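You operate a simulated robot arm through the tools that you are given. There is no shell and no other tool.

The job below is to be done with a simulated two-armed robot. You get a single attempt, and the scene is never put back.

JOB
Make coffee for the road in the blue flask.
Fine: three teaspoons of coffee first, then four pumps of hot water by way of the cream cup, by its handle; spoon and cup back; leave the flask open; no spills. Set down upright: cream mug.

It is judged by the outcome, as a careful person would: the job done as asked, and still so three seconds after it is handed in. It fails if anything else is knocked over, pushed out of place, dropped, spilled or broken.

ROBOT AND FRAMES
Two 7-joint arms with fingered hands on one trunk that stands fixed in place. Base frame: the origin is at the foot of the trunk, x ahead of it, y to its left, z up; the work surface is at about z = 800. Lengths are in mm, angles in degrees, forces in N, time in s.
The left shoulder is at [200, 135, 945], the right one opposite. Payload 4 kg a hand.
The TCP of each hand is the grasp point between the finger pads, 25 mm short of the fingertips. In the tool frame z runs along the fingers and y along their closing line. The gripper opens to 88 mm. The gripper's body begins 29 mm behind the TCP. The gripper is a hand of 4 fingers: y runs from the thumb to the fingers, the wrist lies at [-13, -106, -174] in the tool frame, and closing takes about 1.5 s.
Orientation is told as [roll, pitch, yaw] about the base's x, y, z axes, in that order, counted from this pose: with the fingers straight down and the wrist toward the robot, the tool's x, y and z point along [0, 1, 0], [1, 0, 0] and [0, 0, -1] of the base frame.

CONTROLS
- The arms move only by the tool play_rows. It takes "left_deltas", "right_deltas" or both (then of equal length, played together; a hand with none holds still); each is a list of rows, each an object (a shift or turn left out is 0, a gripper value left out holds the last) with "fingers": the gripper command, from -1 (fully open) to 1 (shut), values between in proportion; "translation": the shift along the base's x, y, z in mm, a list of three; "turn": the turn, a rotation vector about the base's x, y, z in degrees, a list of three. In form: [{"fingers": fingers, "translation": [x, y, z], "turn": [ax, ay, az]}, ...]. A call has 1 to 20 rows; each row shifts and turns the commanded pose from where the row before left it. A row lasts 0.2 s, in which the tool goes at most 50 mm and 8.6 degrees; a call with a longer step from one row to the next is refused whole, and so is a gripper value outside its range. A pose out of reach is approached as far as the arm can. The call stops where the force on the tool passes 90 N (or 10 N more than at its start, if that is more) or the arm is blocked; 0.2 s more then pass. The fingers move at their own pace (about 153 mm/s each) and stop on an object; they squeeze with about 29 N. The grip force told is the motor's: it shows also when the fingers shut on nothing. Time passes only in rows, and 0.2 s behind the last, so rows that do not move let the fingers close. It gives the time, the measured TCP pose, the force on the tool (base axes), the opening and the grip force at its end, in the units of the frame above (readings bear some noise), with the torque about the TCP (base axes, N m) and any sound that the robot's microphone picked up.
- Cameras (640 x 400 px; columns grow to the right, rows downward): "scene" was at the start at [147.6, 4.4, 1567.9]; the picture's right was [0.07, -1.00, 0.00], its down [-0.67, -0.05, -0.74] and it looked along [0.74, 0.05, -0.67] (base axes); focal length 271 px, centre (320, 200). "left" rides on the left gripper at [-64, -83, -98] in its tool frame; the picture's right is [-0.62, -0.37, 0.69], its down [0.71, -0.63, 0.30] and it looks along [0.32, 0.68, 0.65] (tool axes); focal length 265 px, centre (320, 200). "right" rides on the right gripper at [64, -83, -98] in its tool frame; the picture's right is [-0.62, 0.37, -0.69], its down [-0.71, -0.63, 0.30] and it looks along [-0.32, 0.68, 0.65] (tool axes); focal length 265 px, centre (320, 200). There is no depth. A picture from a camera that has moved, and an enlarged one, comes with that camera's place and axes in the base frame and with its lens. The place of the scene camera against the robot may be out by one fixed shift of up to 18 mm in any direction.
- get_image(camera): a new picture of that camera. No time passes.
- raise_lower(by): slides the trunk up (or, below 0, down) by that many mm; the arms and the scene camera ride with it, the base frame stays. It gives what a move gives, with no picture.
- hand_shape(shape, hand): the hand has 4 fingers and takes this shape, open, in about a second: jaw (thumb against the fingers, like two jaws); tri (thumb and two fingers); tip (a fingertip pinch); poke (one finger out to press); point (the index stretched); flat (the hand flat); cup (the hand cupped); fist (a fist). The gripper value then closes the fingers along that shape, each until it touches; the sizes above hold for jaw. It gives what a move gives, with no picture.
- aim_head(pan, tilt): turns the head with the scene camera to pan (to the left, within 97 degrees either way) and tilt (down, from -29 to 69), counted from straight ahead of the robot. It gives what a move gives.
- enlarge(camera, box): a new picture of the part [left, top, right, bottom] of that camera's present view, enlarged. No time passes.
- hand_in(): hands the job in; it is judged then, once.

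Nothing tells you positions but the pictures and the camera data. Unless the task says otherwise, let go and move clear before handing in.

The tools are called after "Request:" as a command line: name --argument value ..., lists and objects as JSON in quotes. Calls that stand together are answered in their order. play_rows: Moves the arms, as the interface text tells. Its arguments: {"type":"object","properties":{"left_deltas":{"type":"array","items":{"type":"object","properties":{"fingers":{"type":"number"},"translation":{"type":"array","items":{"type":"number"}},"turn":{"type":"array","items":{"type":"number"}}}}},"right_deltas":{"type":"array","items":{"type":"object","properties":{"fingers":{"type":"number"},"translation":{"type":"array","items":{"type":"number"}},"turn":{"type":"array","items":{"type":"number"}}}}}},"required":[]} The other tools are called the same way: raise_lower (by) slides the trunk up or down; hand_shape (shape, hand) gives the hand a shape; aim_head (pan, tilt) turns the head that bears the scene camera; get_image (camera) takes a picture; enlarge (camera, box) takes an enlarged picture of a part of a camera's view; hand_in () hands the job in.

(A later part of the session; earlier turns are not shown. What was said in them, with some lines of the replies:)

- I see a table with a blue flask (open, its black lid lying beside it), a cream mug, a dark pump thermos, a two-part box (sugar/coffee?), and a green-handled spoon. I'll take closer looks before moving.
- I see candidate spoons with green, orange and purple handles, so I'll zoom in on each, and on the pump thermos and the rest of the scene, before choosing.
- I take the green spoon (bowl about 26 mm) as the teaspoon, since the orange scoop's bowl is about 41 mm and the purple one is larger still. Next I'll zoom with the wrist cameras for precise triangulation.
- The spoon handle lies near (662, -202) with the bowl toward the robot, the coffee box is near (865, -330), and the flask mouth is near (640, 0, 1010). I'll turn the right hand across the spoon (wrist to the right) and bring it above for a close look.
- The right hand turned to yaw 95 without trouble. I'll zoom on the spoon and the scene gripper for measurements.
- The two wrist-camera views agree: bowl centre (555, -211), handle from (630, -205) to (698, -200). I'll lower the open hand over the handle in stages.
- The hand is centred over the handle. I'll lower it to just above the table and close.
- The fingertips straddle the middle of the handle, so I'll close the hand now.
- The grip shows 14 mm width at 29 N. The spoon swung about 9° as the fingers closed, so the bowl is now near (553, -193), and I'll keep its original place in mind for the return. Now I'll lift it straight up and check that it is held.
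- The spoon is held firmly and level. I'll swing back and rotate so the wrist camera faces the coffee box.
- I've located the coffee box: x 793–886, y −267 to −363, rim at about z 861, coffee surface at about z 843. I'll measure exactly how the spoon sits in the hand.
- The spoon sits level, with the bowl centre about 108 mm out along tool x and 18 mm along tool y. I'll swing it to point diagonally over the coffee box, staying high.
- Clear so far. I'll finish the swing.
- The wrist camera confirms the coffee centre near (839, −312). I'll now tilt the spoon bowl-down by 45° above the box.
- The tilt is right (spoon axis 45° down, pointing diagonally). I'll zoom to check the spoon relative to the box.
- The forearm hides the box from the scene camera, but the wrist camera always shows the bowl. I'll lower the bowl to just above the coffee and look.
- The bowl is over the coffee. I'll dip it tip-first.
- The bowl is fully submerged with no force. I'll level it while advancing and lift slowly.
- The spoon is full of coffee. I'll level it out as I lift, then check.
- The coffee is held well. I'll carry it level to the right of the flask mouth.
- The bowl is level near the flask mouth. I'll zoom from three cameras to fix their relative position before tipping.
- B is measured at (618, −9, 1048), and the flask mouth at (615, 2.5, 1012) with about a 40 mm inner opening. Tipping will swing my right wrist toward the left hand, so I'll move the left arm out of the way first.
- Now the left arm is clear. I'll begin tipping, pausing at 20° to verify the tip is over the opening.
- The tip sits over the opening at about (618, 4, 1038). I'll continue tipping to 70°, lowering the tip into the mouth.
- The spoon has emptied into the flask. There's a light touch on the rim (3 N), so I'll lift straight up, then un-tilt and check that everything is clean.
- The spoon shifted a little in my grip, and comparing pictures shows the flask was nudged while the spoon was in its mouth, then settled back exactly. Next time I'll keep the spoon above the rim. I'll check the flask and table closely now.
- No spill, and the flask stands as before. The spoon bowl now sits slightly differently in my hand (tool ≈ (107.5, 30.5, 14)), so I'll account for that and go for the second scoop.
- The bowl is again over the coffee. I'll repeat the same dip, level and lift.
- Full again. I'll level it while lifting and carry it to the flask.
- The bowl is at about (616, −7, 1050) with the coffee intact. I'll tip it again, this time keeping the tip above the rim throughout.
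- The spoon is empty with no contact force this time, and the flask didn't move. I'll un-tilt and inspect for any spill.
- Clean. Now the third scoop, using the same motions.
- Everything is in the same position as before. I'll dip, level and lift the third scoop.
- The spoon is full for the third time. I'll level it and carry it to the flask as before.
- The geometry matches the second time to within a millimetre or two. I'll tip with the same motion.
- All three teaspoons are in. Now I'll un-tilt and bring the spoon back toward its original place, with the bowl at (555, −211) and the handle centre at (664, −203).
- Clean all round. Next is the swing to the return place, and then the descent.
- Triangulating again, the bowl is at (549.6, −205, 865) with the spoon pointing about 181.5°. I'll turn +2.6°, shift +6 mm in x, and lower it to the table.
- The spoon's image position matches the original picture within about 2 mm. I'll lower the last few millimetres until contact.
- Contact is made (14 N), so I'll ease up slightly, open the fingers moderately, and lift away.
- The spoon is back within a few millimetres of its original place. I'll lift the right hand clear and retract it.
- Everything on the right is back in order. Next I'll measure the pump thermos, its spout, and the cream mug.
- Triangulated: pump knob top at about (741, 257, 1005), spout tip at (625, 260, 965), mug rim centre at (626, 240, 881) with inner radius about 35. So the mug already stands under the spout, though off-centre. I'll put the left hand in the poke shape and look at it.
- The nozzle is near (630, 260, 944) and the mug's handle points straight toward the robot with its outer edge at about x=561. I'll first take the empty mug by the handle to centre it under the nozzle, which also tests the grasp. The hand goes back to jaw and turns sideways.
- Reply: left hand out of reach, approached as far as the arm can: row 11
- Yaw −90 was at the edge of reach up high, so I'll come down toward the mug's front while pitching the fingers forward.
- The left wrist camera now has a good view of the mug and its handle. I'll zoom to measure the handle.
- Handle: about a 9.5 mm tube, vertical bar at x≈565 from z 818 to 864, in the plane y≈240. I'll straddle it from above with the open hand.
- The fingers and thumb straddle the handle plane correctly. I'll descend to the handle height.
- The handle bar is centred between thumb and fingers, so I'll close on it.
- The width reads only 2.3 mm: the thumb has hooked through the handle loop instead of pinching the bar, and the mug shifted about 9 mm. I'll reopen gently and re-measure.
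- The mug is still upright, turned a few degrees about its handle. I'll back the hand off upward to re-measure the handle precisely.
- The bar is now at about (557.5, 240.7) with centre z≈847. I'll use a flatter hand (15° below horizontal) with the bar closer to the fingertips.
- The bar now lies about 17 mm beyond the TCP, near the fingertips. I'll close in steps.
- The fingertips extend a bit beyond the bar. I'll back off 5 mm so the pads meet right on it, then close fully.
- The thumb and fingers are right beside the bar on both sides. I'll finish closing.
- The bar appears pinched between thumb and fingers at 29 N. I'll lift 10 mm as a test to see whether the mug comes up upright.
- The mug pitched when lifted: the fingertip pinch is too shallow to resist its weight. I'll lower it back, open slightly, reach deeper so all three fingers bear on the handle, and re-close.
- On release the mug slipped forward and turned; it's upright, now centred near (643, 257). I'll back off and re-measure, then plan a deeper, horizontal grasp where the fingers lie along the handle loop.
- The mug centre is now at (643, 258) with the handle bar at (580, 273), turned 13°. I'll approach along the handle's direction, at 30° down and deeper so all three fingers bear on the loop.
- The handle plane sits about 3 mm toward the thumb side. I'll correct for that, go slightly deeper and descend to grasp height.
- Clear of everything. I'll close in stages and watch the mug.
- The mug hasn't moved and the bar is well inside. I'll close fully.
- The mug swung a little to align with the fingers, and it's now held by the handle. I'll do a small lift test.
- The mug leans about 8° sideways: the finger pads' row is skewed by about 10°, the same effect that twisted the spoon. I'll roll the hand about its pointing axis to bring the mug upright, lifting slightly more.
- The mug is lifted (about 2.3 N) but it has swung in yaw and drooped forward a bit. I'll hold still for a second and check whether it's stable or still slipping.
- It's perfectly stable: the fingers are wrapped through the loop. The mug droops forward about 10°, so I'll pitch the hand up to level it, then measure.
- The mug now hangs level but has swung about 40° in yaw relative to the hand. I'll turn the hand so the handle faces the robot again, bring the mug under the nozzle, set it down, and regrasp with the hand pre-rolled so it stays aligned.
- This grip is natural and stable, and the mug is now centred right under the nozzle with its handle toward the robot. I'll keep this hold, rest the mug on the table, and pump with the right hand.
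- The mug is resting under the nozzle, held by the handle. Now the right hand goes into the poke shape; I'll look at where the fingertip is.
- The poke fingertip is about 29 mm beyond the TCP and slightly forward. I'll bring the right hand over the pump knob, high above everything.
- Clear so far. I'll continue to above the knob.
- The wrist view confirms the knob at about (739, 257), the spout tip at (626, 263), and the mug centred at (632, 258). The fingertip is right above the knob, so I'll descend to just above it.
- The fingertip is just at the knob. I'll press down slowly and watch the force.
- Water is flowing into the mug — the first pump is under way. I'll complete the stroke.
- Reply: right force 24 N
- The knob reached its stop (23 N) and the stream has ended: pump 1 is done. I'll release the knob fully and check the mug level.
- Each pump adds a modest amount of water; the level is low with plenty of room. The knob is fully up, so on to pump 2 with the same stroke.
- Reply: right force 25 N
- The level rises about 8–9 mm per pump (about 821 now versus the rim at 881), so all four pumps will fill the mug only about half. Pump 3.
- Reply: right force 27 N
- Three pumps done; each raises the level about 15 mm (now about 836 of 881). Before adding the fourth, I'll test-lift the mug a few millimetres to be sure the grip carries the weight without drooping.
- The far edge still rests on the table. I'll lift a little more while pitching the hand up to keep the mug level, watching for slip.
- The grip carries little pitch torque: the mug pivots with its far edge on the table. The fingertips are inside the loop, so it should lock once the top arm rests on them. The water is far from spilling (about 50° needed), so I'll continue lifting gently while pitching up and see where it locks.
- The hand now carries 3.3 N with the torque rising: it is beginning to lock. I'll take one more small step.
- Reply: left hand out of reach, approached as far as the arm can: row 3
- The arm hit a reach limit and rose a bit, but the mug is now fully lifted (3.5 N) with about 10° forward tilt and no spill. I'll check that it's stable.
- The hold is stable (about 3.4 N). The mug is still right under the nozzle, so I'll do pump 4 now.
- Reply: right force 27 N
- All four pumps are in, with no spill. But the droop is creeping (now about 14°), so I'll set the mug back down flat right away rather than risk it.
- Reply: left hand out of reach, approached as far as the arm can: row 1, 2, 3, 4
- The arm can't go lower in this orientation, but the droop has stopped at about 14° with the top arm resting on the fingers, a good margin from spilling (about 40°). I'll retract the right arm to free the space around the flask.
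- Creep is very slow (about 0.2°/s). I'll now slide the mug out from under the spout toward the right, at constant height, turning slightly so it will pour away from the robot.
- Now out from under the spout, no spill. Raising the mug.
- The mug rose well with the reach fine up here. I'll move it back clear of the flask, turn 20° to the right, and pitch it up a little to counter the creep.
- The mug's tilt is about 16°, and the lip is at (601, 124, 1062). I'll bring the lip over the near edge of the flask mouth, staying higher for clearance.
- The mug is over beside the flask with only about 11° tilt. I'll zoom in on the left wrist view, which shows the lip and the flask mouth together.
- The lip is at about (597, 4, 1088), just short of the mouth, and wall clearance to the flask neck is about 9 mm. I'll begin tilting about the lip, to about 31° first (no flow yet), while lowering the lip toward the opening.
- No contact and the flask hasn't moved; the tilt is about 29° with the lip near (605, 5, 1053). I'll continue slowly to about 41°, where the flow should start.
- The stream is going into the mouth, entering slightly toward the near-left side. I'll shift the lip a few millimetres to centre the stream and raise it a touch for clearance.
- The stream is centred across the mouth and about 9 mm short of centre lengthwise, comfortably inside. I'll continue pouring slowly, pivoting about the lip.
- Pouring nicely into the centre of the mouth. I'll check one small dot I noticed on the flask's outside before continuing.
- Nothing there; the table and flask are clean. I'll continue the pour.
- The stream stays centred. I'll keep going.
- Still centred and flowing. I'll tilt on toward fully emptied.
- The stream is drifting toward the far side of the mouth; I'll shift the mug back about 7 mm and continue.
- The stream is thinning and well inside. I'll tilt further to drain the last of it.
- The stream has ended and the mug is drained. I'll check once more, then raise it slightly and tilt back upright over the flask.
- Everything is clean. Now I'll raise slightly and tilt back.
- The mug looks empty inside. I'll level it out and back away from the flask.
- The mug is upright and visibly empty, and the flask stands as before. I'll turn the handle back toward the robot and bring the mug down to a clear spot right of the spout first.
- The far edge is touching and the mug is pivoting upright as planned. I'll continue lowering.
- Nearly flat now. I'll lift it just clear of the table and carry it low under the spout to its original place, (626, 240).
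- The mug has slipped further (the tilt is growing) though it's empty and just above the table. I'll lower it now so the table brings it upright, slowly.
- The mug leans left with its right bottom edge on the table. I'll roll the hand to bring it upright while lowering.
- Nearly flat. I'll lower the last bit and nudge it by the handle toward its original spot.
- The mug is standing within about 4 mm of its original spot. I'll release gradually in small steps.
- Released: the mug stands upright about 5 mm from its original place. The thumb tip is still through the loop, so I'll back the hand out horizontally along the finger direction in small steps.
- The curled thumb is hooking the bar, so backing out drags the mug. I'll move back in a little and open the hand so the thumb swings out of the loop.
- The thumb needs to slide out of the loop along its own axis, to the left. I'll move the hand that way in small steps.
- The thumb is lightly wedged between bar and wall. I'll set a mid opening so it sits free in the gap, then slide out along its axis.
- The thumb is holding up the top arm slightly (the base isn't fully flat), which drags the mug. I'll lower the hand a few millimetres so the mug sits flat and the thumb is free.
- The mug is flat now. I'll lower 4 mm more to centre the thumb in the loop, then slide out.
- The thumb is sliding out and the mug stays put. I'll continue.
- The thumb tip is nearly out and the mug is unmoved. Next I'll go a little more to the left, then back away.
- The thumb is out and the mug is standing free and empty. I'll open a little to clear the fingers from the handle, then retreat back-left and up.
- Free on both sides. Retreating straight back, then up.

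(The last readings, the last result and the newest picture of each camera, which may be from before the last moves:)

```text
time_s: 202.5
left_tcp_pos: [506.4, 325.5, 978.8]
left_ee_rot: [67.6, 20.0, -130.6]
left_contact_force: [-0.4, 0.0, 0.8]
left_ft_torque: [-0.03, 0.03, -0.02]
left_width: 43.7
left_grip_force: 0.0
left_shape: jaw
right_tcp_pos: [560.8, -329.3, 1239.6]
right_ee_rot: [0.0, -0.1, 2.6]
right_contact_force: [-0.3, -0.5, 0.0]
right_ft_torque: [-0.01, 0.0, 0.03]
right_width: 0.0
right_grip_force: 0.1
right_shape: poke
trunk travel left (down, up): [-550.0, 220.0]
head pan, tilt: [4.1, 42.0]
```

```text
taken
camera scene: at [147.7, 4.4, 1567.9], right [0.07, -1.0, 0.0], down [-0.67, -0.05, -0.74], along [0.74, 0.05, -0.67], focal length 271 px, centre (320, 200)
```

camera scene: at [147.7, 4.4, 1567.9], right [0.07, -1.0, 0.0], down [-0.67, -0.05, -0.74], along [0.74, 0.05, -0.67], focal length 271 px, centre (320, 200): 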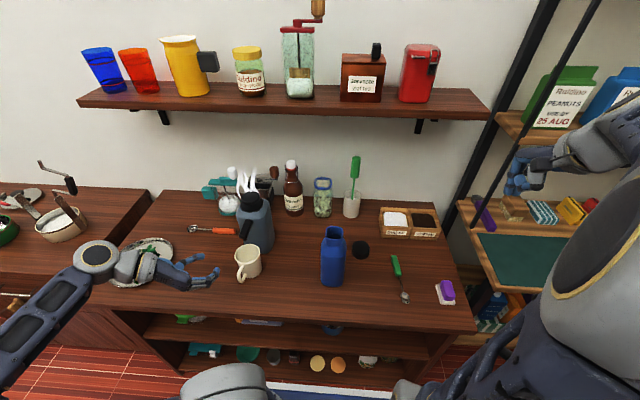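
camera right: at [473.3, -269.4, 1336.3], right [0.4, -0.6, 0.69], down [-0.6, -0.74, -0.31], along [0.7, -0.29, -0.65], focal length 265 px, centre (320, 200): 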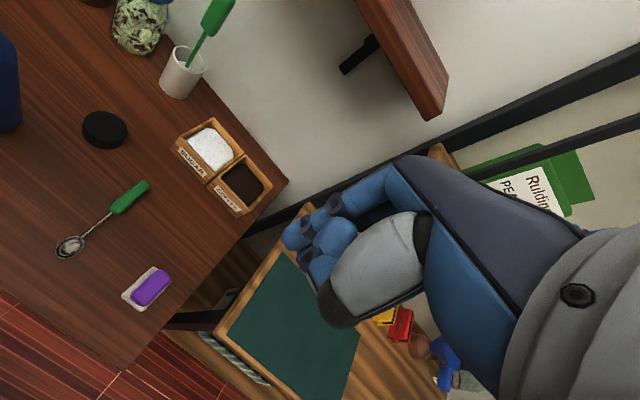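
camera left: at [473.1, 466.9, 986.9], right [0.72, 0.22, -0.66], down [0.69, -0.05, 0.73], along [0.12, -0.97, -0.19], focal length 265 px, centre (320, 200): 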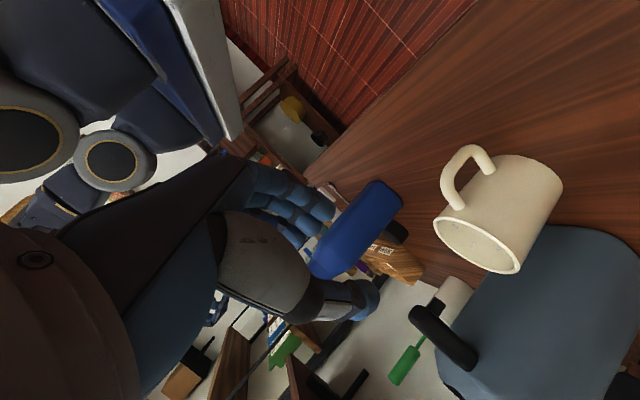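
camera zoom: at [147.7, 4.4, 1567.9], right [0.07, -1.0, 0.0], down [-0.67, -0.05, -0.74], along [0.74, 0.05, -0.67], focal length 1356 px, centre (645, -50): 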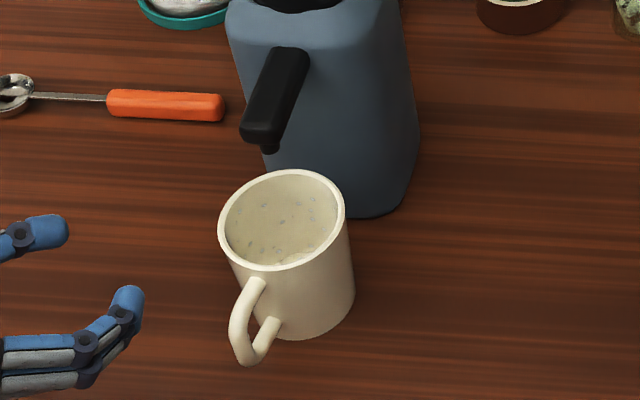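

The mug is upright and empty, about 21 mm left of where it began, with the handle turned only slightly. I'll gently nudge it back with the closed fingers, low against its side.

Request:
play_rows --left_deltas '[{"fingers": 1, "translation": [10, 5, 0]}, {"translation": [20, 8, 0]}, {"translation": [25, 8, 0]}, {"translation": [25, 5, 0]}, {"translation": [20, 0, -5]}, {"translation": [0, 0, -20]}, {"translation": [0, 0, -25]}, {"translation": [0, 0, -25]}, {"translation": [0, 0, -20]}, {"translation": [0, 0, 0]}]'

Request:
enlarge --camera "scene" --box '[195, 210, 295, 290]'

Request:
get_image --camera "left"

```text
time_s: 204.7
left_tcp_pos: [605.3, 352.5, 882.9]
left_ee_rot: [67.5, 20.0, -130.6]
left_contact_force: [0.6, -0.2, 0.2]
left_ft_torque: [-0.02, 0.02, 0.02]
left_width: 0.0
left_grip_force: 28.9
left_shape: jaw
right_tcp_pos: [560.5, -329.4, 1238.1]
right_ee_rot: [0.0, -0.2, 2.7]
right_contact_force: [0.5, -0.3, 0.1]
right_ft_torque: [-0.03, 0.01, 0.0]
right_width: 0.1
right_grip_force: 0.0
right_shape: poke
trunk travel left (down, up): [-550.0, 220.0]
head pan, tilt: [4.1, 42.0]
```

```text
5.00 times, centred on (245, 250) of scene
camera zoom: at [147.6, 4.4, 1567.9], right [0.07, -1.0, 0.0], down [-0.67, -0.05, -0.74], along [0.74, 0.05, -0.67], focal length 1356 px, centre (695, -50)
```

zoom: 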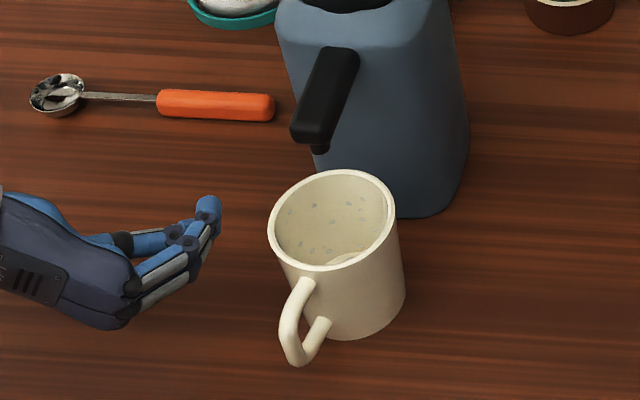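

```text
taken
camera left: at [572.4, 492.6, 891.3], right [0.72, 0.22, -0.66], down [0.69, -0.05, 0.73], along [0.12, -0.97, -0.19], focal length 265 px, centre (320, 200)
```

left: 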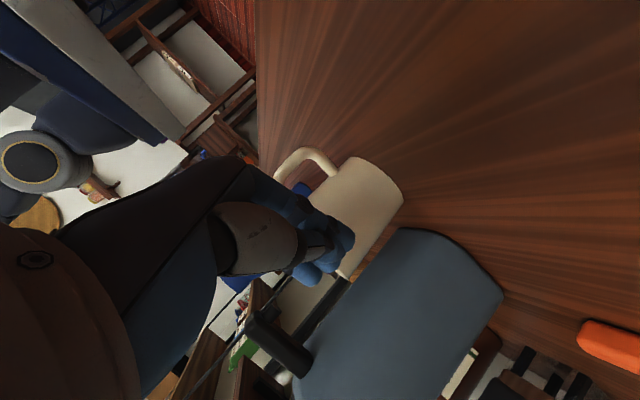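

Request:
play_rows --left_deltas '[{"translation": [2, 0, -15]}, {"translation": [0, 0, -12]}, {"translation": [0, 0, -8]}, {"translation": [0, -8, 0]}, {"translation": [0, -8, 0]}, {"translation": [0, -5, 0]}, {"translation": [0, 0, 0]}]'

Request:
enlarge --camera "scene" --box '[195, 220, 295, 300]'

Request:
enlarge --camera "left" --box '[240, 130, 480, 330]'

```text
time_s: 206.3
left_tcp_pos: [608.1, 330.1, 847.9]
left_ee_rot: [67.5, 20.0, -130.6]
left_contact_force: [-0.6, 0.1, 0.4]
left_ft_torque: [-0.01, 0.01, 0.01]
left_width: 0.0
left_grip_force: 28.6
left_shape: jaw
right_tcp_pos: [559.3, -329.9, 1238.8]
right_ee_rot: [-0.1, -0.1, 2.7]
right_contact_force: [0.0, 0.4, 0.5]
right_ft_torque: [0.02, -0.02, 0.0]
right_width: 0.1
right_grip_force: 0.0
right_shape: poke
trunk travel left (down, up): [-550.0, 220.0]
head pan, tilt: [4.1, 42.0]
```

```text
5.00 times, centred on (245, 260) of scene
camera zoom: at [147.6, 4.4, 1567.9], right [0.07, -1.0, 0.0], down [-0.67, -0.05, -0.74], along [0.74, 0.05, -0.67], focal length 1356 px, centre (695, -100)
```

zoom: 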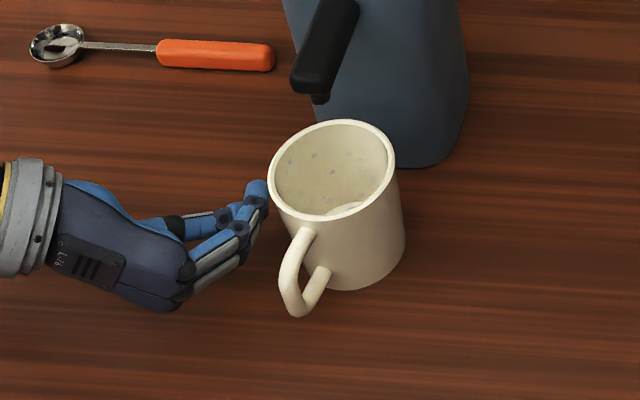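

```text
2.00 times, centred on (360, 230) of left
camera zoom: at [574.8, 471.8, 856.1], right [0.72, 0.22, -0.66], down [0.69, -0.05, 0.73], along [0.12, -0.97, -0.19], focal length 531 px, centre (240, 140)
```

zoom: 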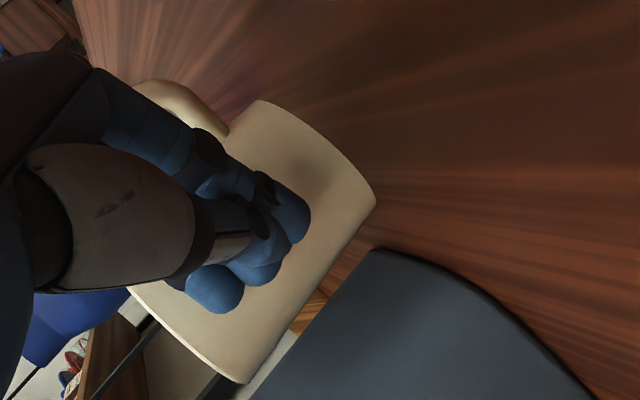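

Request:
play_rows --left_deltas '[{"translation": [0, -3, 0]}, {"translation": [0, -3, 0]}, {"translation": [0, -3, 0]}, {"translation": [0, -3, 0]}, {"translation": [0, -3, 0]}, {"translation": [0, 0, 0]}]'

Request:
enlarge --camera "scene" --box '[195, 220, 295, 300]'

```text
time_s: 207.7
left_tcp_pos: [608.5, 317.5, 847.9]
left_ee_rot: [67.5, 20.1, -130.6]
left_contact_force: [-0.3, 0.9, 0.2]
left_ft_torque: [-0.02, 0.03, 0.03]
left_width: 0.0
left_grip_force: 29.0
left_shape: jaw
right_tcp_pos: [558.9, -328.5, 1238.2]
right_ee_rot: [0.0, -0.1, 2.6]
right_contact_force: [0.4, -0.3, -0.5]
right_ft_torque: [-0.02, 0.01, 0.0]
right_width: 0.1
right_grip_force: 0.1
right_shape: poke
trunk travel left (down, up): [-550.0, 220.0]
head pan, tilt: [4.1, 42.0]
```

```text
5.00 times, centred on (245, 260) of scene
camera zoom: at [147.6, 4.4, 1567.9], right [0.07, -1.0, 0.0], down [-0.67, -0.05, -0.74], along [0.74, 0.05, -0.67], focal length 1356 px, centre (695, -100)
```

zoom: 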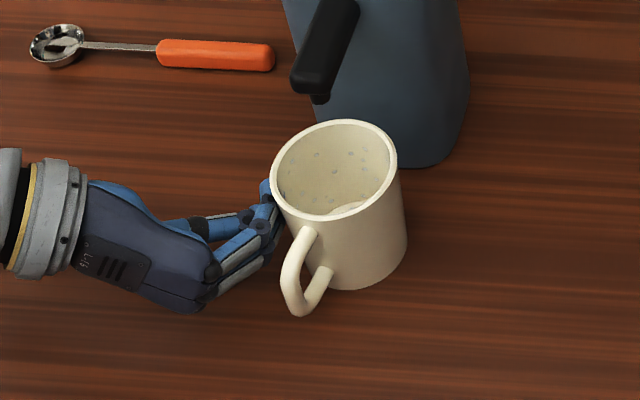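

Contact made; I'll push gently about 19 mm.

Request:
play_rows --left_deltas '[{"translation": [0, -3, 0]}, {"translation": [0, -3, 0]}, {"translation": [0, -3, 0]}, {"translation": [0, -3, 0]}, {"translation": [0, 0, 0]}]'

Request:
enlarge --camera "scene" --box '[195, 220, 295, 300]'

```text
time_s: 208.9
left_tcp_pos: [607.4, 304.6, 847.2]
left_ee_rot: [67.5, 20.0, -130.6]
left_contact_force: [0.4, 1.3, 0.0]
left_ft_torque: [0.0, 0.01, 0.02]
left_width: 0.0
left_grip_force: 28.4
left_shape: jaw
right_tcp_pos: [560.5, -329.3, 1238.3]
right_ee_rot: [-0.1, -0.2, 2.5]
right_contact_force: [0.9, 0.1, 1.1]
right_ft_torque: [0.01, 0.0, 0.02]
right_width: 0.1
right_grip_force: 0.0
right_shape: poke
trunk travel left (down, up): [-550.0, 220.0]
head pan, tilt: [4.1, 42.0]
```

```text
5.00 times, centred on (245, 260) of scene
camera zoom: at [147.6, 4.4, 1567.9], right [0.07, -1.0, 0.0], down [-0.67, -0.05, -0.74], along [0.74, 0.05, -0.67], focal length 1356 px, centre (695, -100)
```

zoom: 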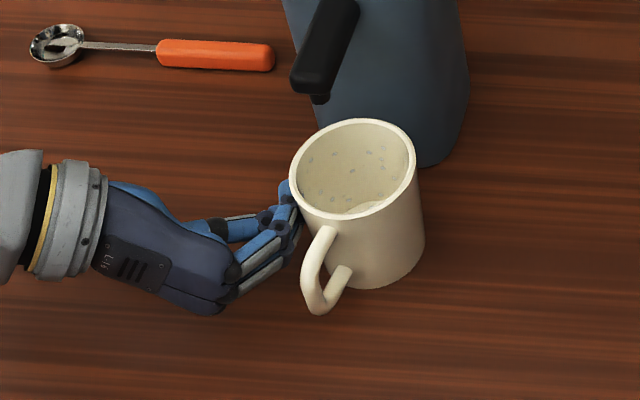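

Sliding smoothly. I'll push 8 mm more and then back off.

Request:
play_rows --left_deltas '[{"translation": [0, -3, 0]}, {"translation": [0, -3, 0]}, {"translation": [0, -2, 0]}, {"translation": [0, 0, 0]}, {"translation": [0, 5, 0]}, {"translation": [0, 12, 0]}, {"translation": [0, 20, 5]}, {"translation": [-5, 20, 20]}, {"translation": [-10, 10, 30]}, {"translation": [-15, 5, 35]}, {"translation": [-15, 5, 35]}, {"translation": [-15, 5, 35]}]'

Request:
enlarge --camera "scene" --box '[200, 220, 290, 300]'

Request:
get_image --camera "scene"

```text
time_s: 211.5
left_tcp_pos: [547.9, 379.4, 1008.7]
left_ee_rot: [67.6, 20.1, -130.5]
left_contact_force: [-0.6, -0.7, -0.5]
left_ft_torque: [0.0, 0.01, -0.01]
left_width: 0.0
left_grip_force: 29.4
left_shape: jaw
right_tcp_pos: [560.4, -329.7, 1239.7]
right_ee_rot: [0.0, -0.1, 2.7]
right_contact_force: [-0.1, 0.0, 0.1]
right_ft_torque: [0.0, 0.02, -0.02]
right_width: 0.0
right_grip_force: 0.1
right_shape: poke
trunk travel left (down, up): [-550.0, 220.0]
head pan, tilt: [4.1, 42.0]
```

```text
5.00 times, centred on (245, 260) of scene
camera zoom: at [147.8, 4.5, 1567.8], right [0.07, -1.0, 0.0], down [-0.67, -0.05, -0.74], along [0.74, 0.05, -0.67], focal length 1356 px, centre (695, -100)
```

zoom: 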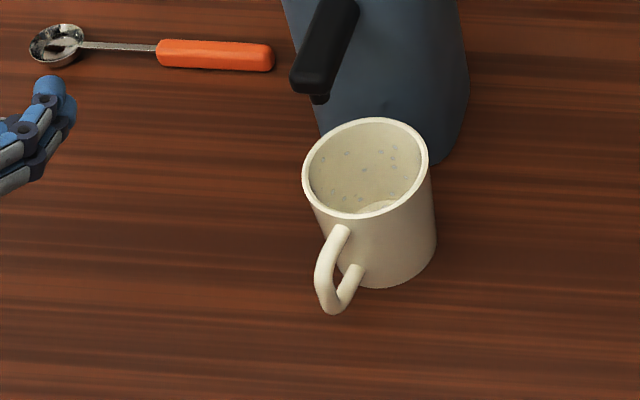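

```text
taken
camera scene: at [147.8, 4.5, 1567.8], right [0.07, -1.0, 0.0], down [-0.67, -0.05, -0.74], along [0.74, 0.05, -0.67], focal length 271 px, centre (320, 200)
```

scene: 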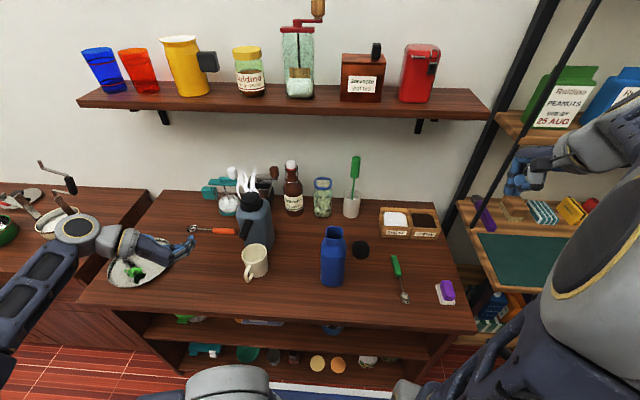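

The mug is back within 2–3 mm of its original position. I'll retract the left arm up and away and then inspect the whole scene.

Request:
play_rows --left_deltas '[{"translation": [-5, 0, 35]}, {"translation": [-5, -5, 35]}, {"translation": [-5, -10, 35]}, {"translation": [0, -10, 35]}, {"translation": [0, -10, 35]}, {"translation": [0, -10, 20]}, {"translation": [0, 0, 0]}]'

Request:
get_image --camera "scene"

Request:
enlarge --camera "scene" --box '[80, 190, 290, 310]'

Request:
enlarge --camera "scene" --box '[280, 190, 470, 310]'

Request:
enlarge --camera "scene" --box '[318, 220, 350, 245]'

Request:
enlarge --camera "scene" --box '[235, 235, 275, 290]'

```text
time_s: 213.1
left_tcp_pos: [533.8, 332.9, 1202.8]
left_ee_rot: [67.5, 20.0, -130.6]
left_contact_force: [0.1, -0.6, 0.0]
left_ft_torque: [0.05, 0.0, 0.03]
left_width: 0.0
left_grip_force: 28.8
left_shape: jaw
right_tcp_pos: [559.5, -329.5, 1238.1]
right_ee_rot: [-0.1, -0.1, 2.7]
right_contact_force: [0.4, 0.0, 0.0]
right_ft_torque: [0.01, -0.03, -0.01]
right_width: 0.0
right_grip_force: 0.1
right_shape: poke
trunk travel left (down, up): [-550.0, 220.0]
head pan, tilt: [4.1, 42.0]
```

```text
taken
camera scene: at [147.6, 4.4, 1567.9], right [0.07, -1.0, 0.0], down [-0.67, -0.05, -0.74], along [0.74, 0.05, -0.67], focal length 271 px, centre (320, 200)
```

scene: 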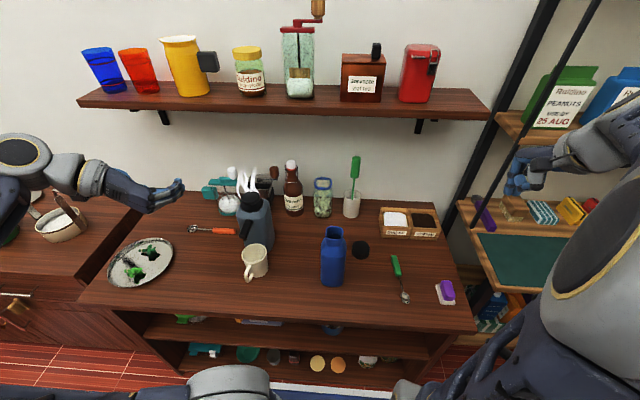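

```text
3.05 times, centred on (185, 250) of scene
camera zoom: at [147.6, 4.4, 1567.9], right [0.07, -1.0, 0.0], down [-0.67, -0.05, -0.74], along [0.74, 0.05, -0.67], focal length 826 px, centre (731, 48)
```

zoom: 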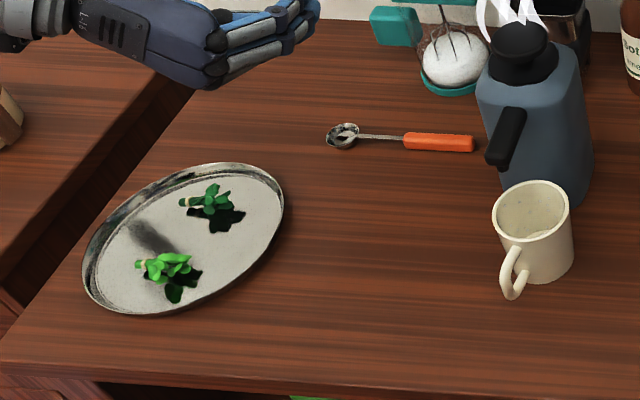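

```text
3.33 times, centred on (375, 250) of scene
camera zoom: at [147.6, 4.4, 1567.9], right [0.07, -1.0, 0.0], down [-0.67, -0.05, -0.74], along [0.74, 0.05, -0.67], focal length 904 px, centre (137, 33)
```

zoom: 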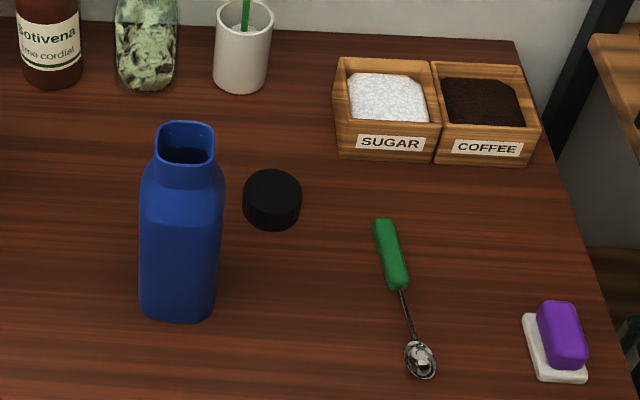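

```text
16.00 times, centred on (334, 232) of scene
camera zoom: at [147.6, 4.4, 1567.9], right [0.07, -1.0, 0.0], down [-0.67, -0.05, -0.74], along [0.74, 0.05, -0.67], focal length 4338 px, centre (96, -320)
```

zoom: 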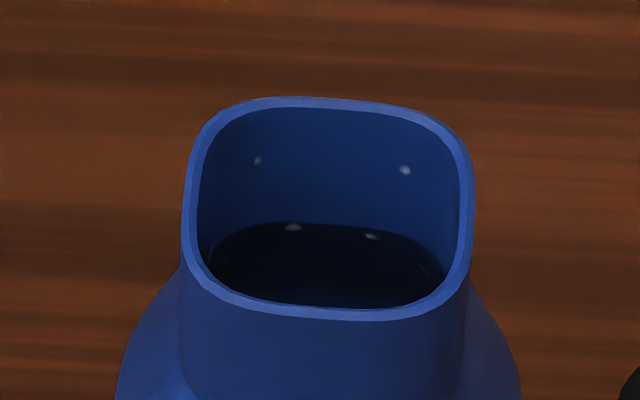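

```text
7.27 times, centred on (255, 262) of scene
camera zoom: at [147.6, 4.4, 1567.9], right [0.07, -1.0, 0.0], down [-0.67, -0.05, -0.74], along [0.74, 0.05, -0.67], focal length 1972 px, centre (793, -254)
```

zoom: 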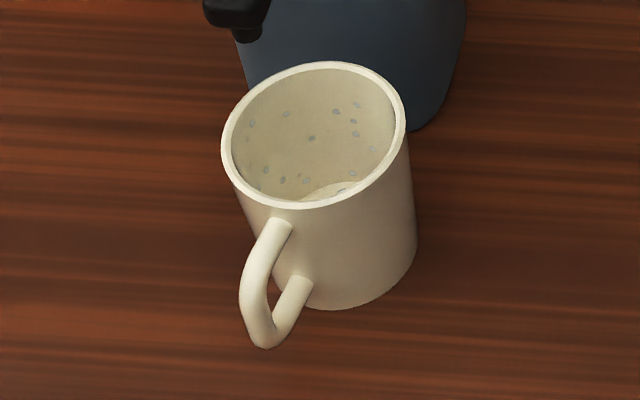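

Everything looks in order: flask open and upright, lid beside it, spoon and mug back. I'll take one last check from the wrist cameras for any spill hidden behind objects.

Request:
get_image --camera "right"

Request:
get_image --camera "left"

Request:
enlarge --camera "right" --box '[0, 0, 320, 320]'

Request:
enlarge --camera "scene" --box '[375, 195, 450, 245]'

```text
taken
camera right: at [473.3, -269.4, 1336.3], right [0.4, -0.6, 0.69], down [-0.6, -0.74, -0.31], along [0.7, -0.29, -0.65], focal length 265 px, centre (320, 200)
```

right: 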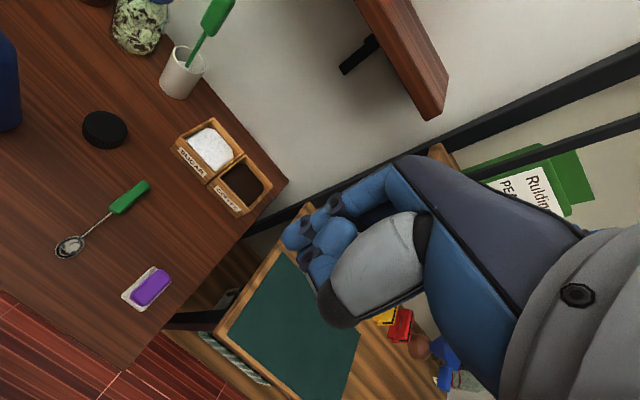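

```text
taken
camera left: at [499.6, 474.6, 1211.9], right [0.72, 0.22, -0.66], down [0.69, -0.05, 0.73], along [0.12, -0.97, -0.19], focal length 265 px, centre (320, 200)
```

left: 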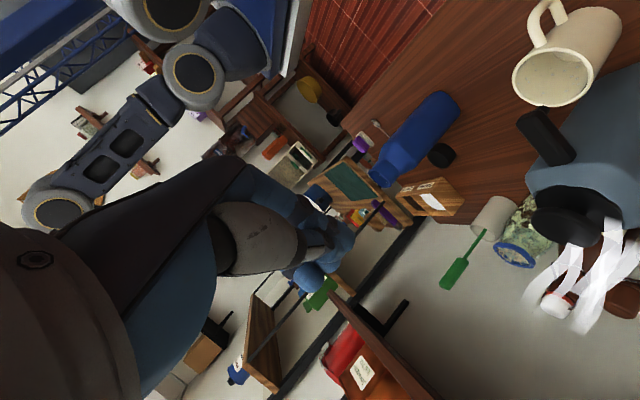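

```text
1.25 times, centred on (160, 160) of right
camera zoom: at [473.3, -269.4, 1336.3], right [0.4, -0.6, 0.69], down [-0.6, -0.74, -0.31], along [0.7, -0.29, -0.65], focal length 332 px, centre (520, 250)
```

zoom: 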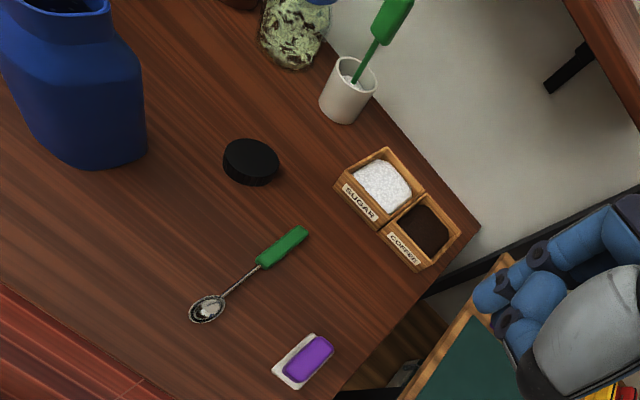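

```text
8.00 times, centred on (412, 220) of scene
camera zoom: at [147.6, 4.4, 1567.9], right [0.07, -1.0, 0.0], down [-0.67, -0.05, -0.74], along [0.74, 0.05, -0.67], focal length 2169 px, centre (-420, 40)
```

zoom: 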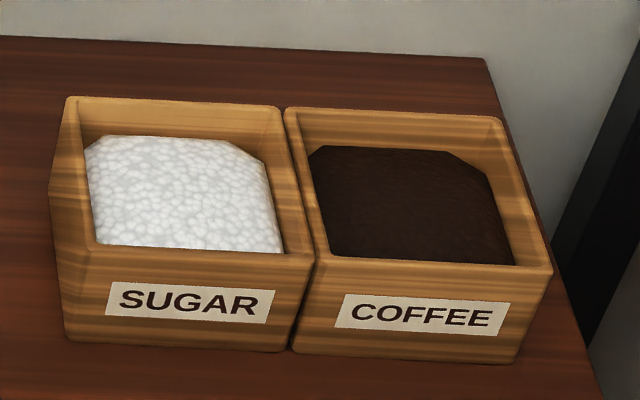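

I see no spills anywhere: the flask is open and upright, with three teaspoons of coffee and four pumps of water in it. The spoon and the cream mug are back in place, the mug upright, and both hands are clear. I'm handing the job in.

Request:
hand_in

```text
The job is handed in.
```

The coffee is made in the blue flask: three teaspoons of coffee went in first, then four pumps of hot water poured from the cream mug. The flask is open and upright with its lid beside it. I saw no spills in the final check.

- **Spoon:** back within a few millimetres of where it lay.
- **Mug:** upright and empty. Its handle is turned about 15° from where it started. After I let go, it stood about 2 cm to the left, so I nudged it back to within a few millimetres by pushing its side with closed fingers, not by the handle.
- **Flask:** on the first teaspoon the spoon touched its mouth and rocked it. It settled back in place, and I kept the spoon above the rim for the other two.

I carried and poured with the mug held by its handle. The grip was weak against the full mug's weight, so it tipped forward, but no water came out before it was over the flask.
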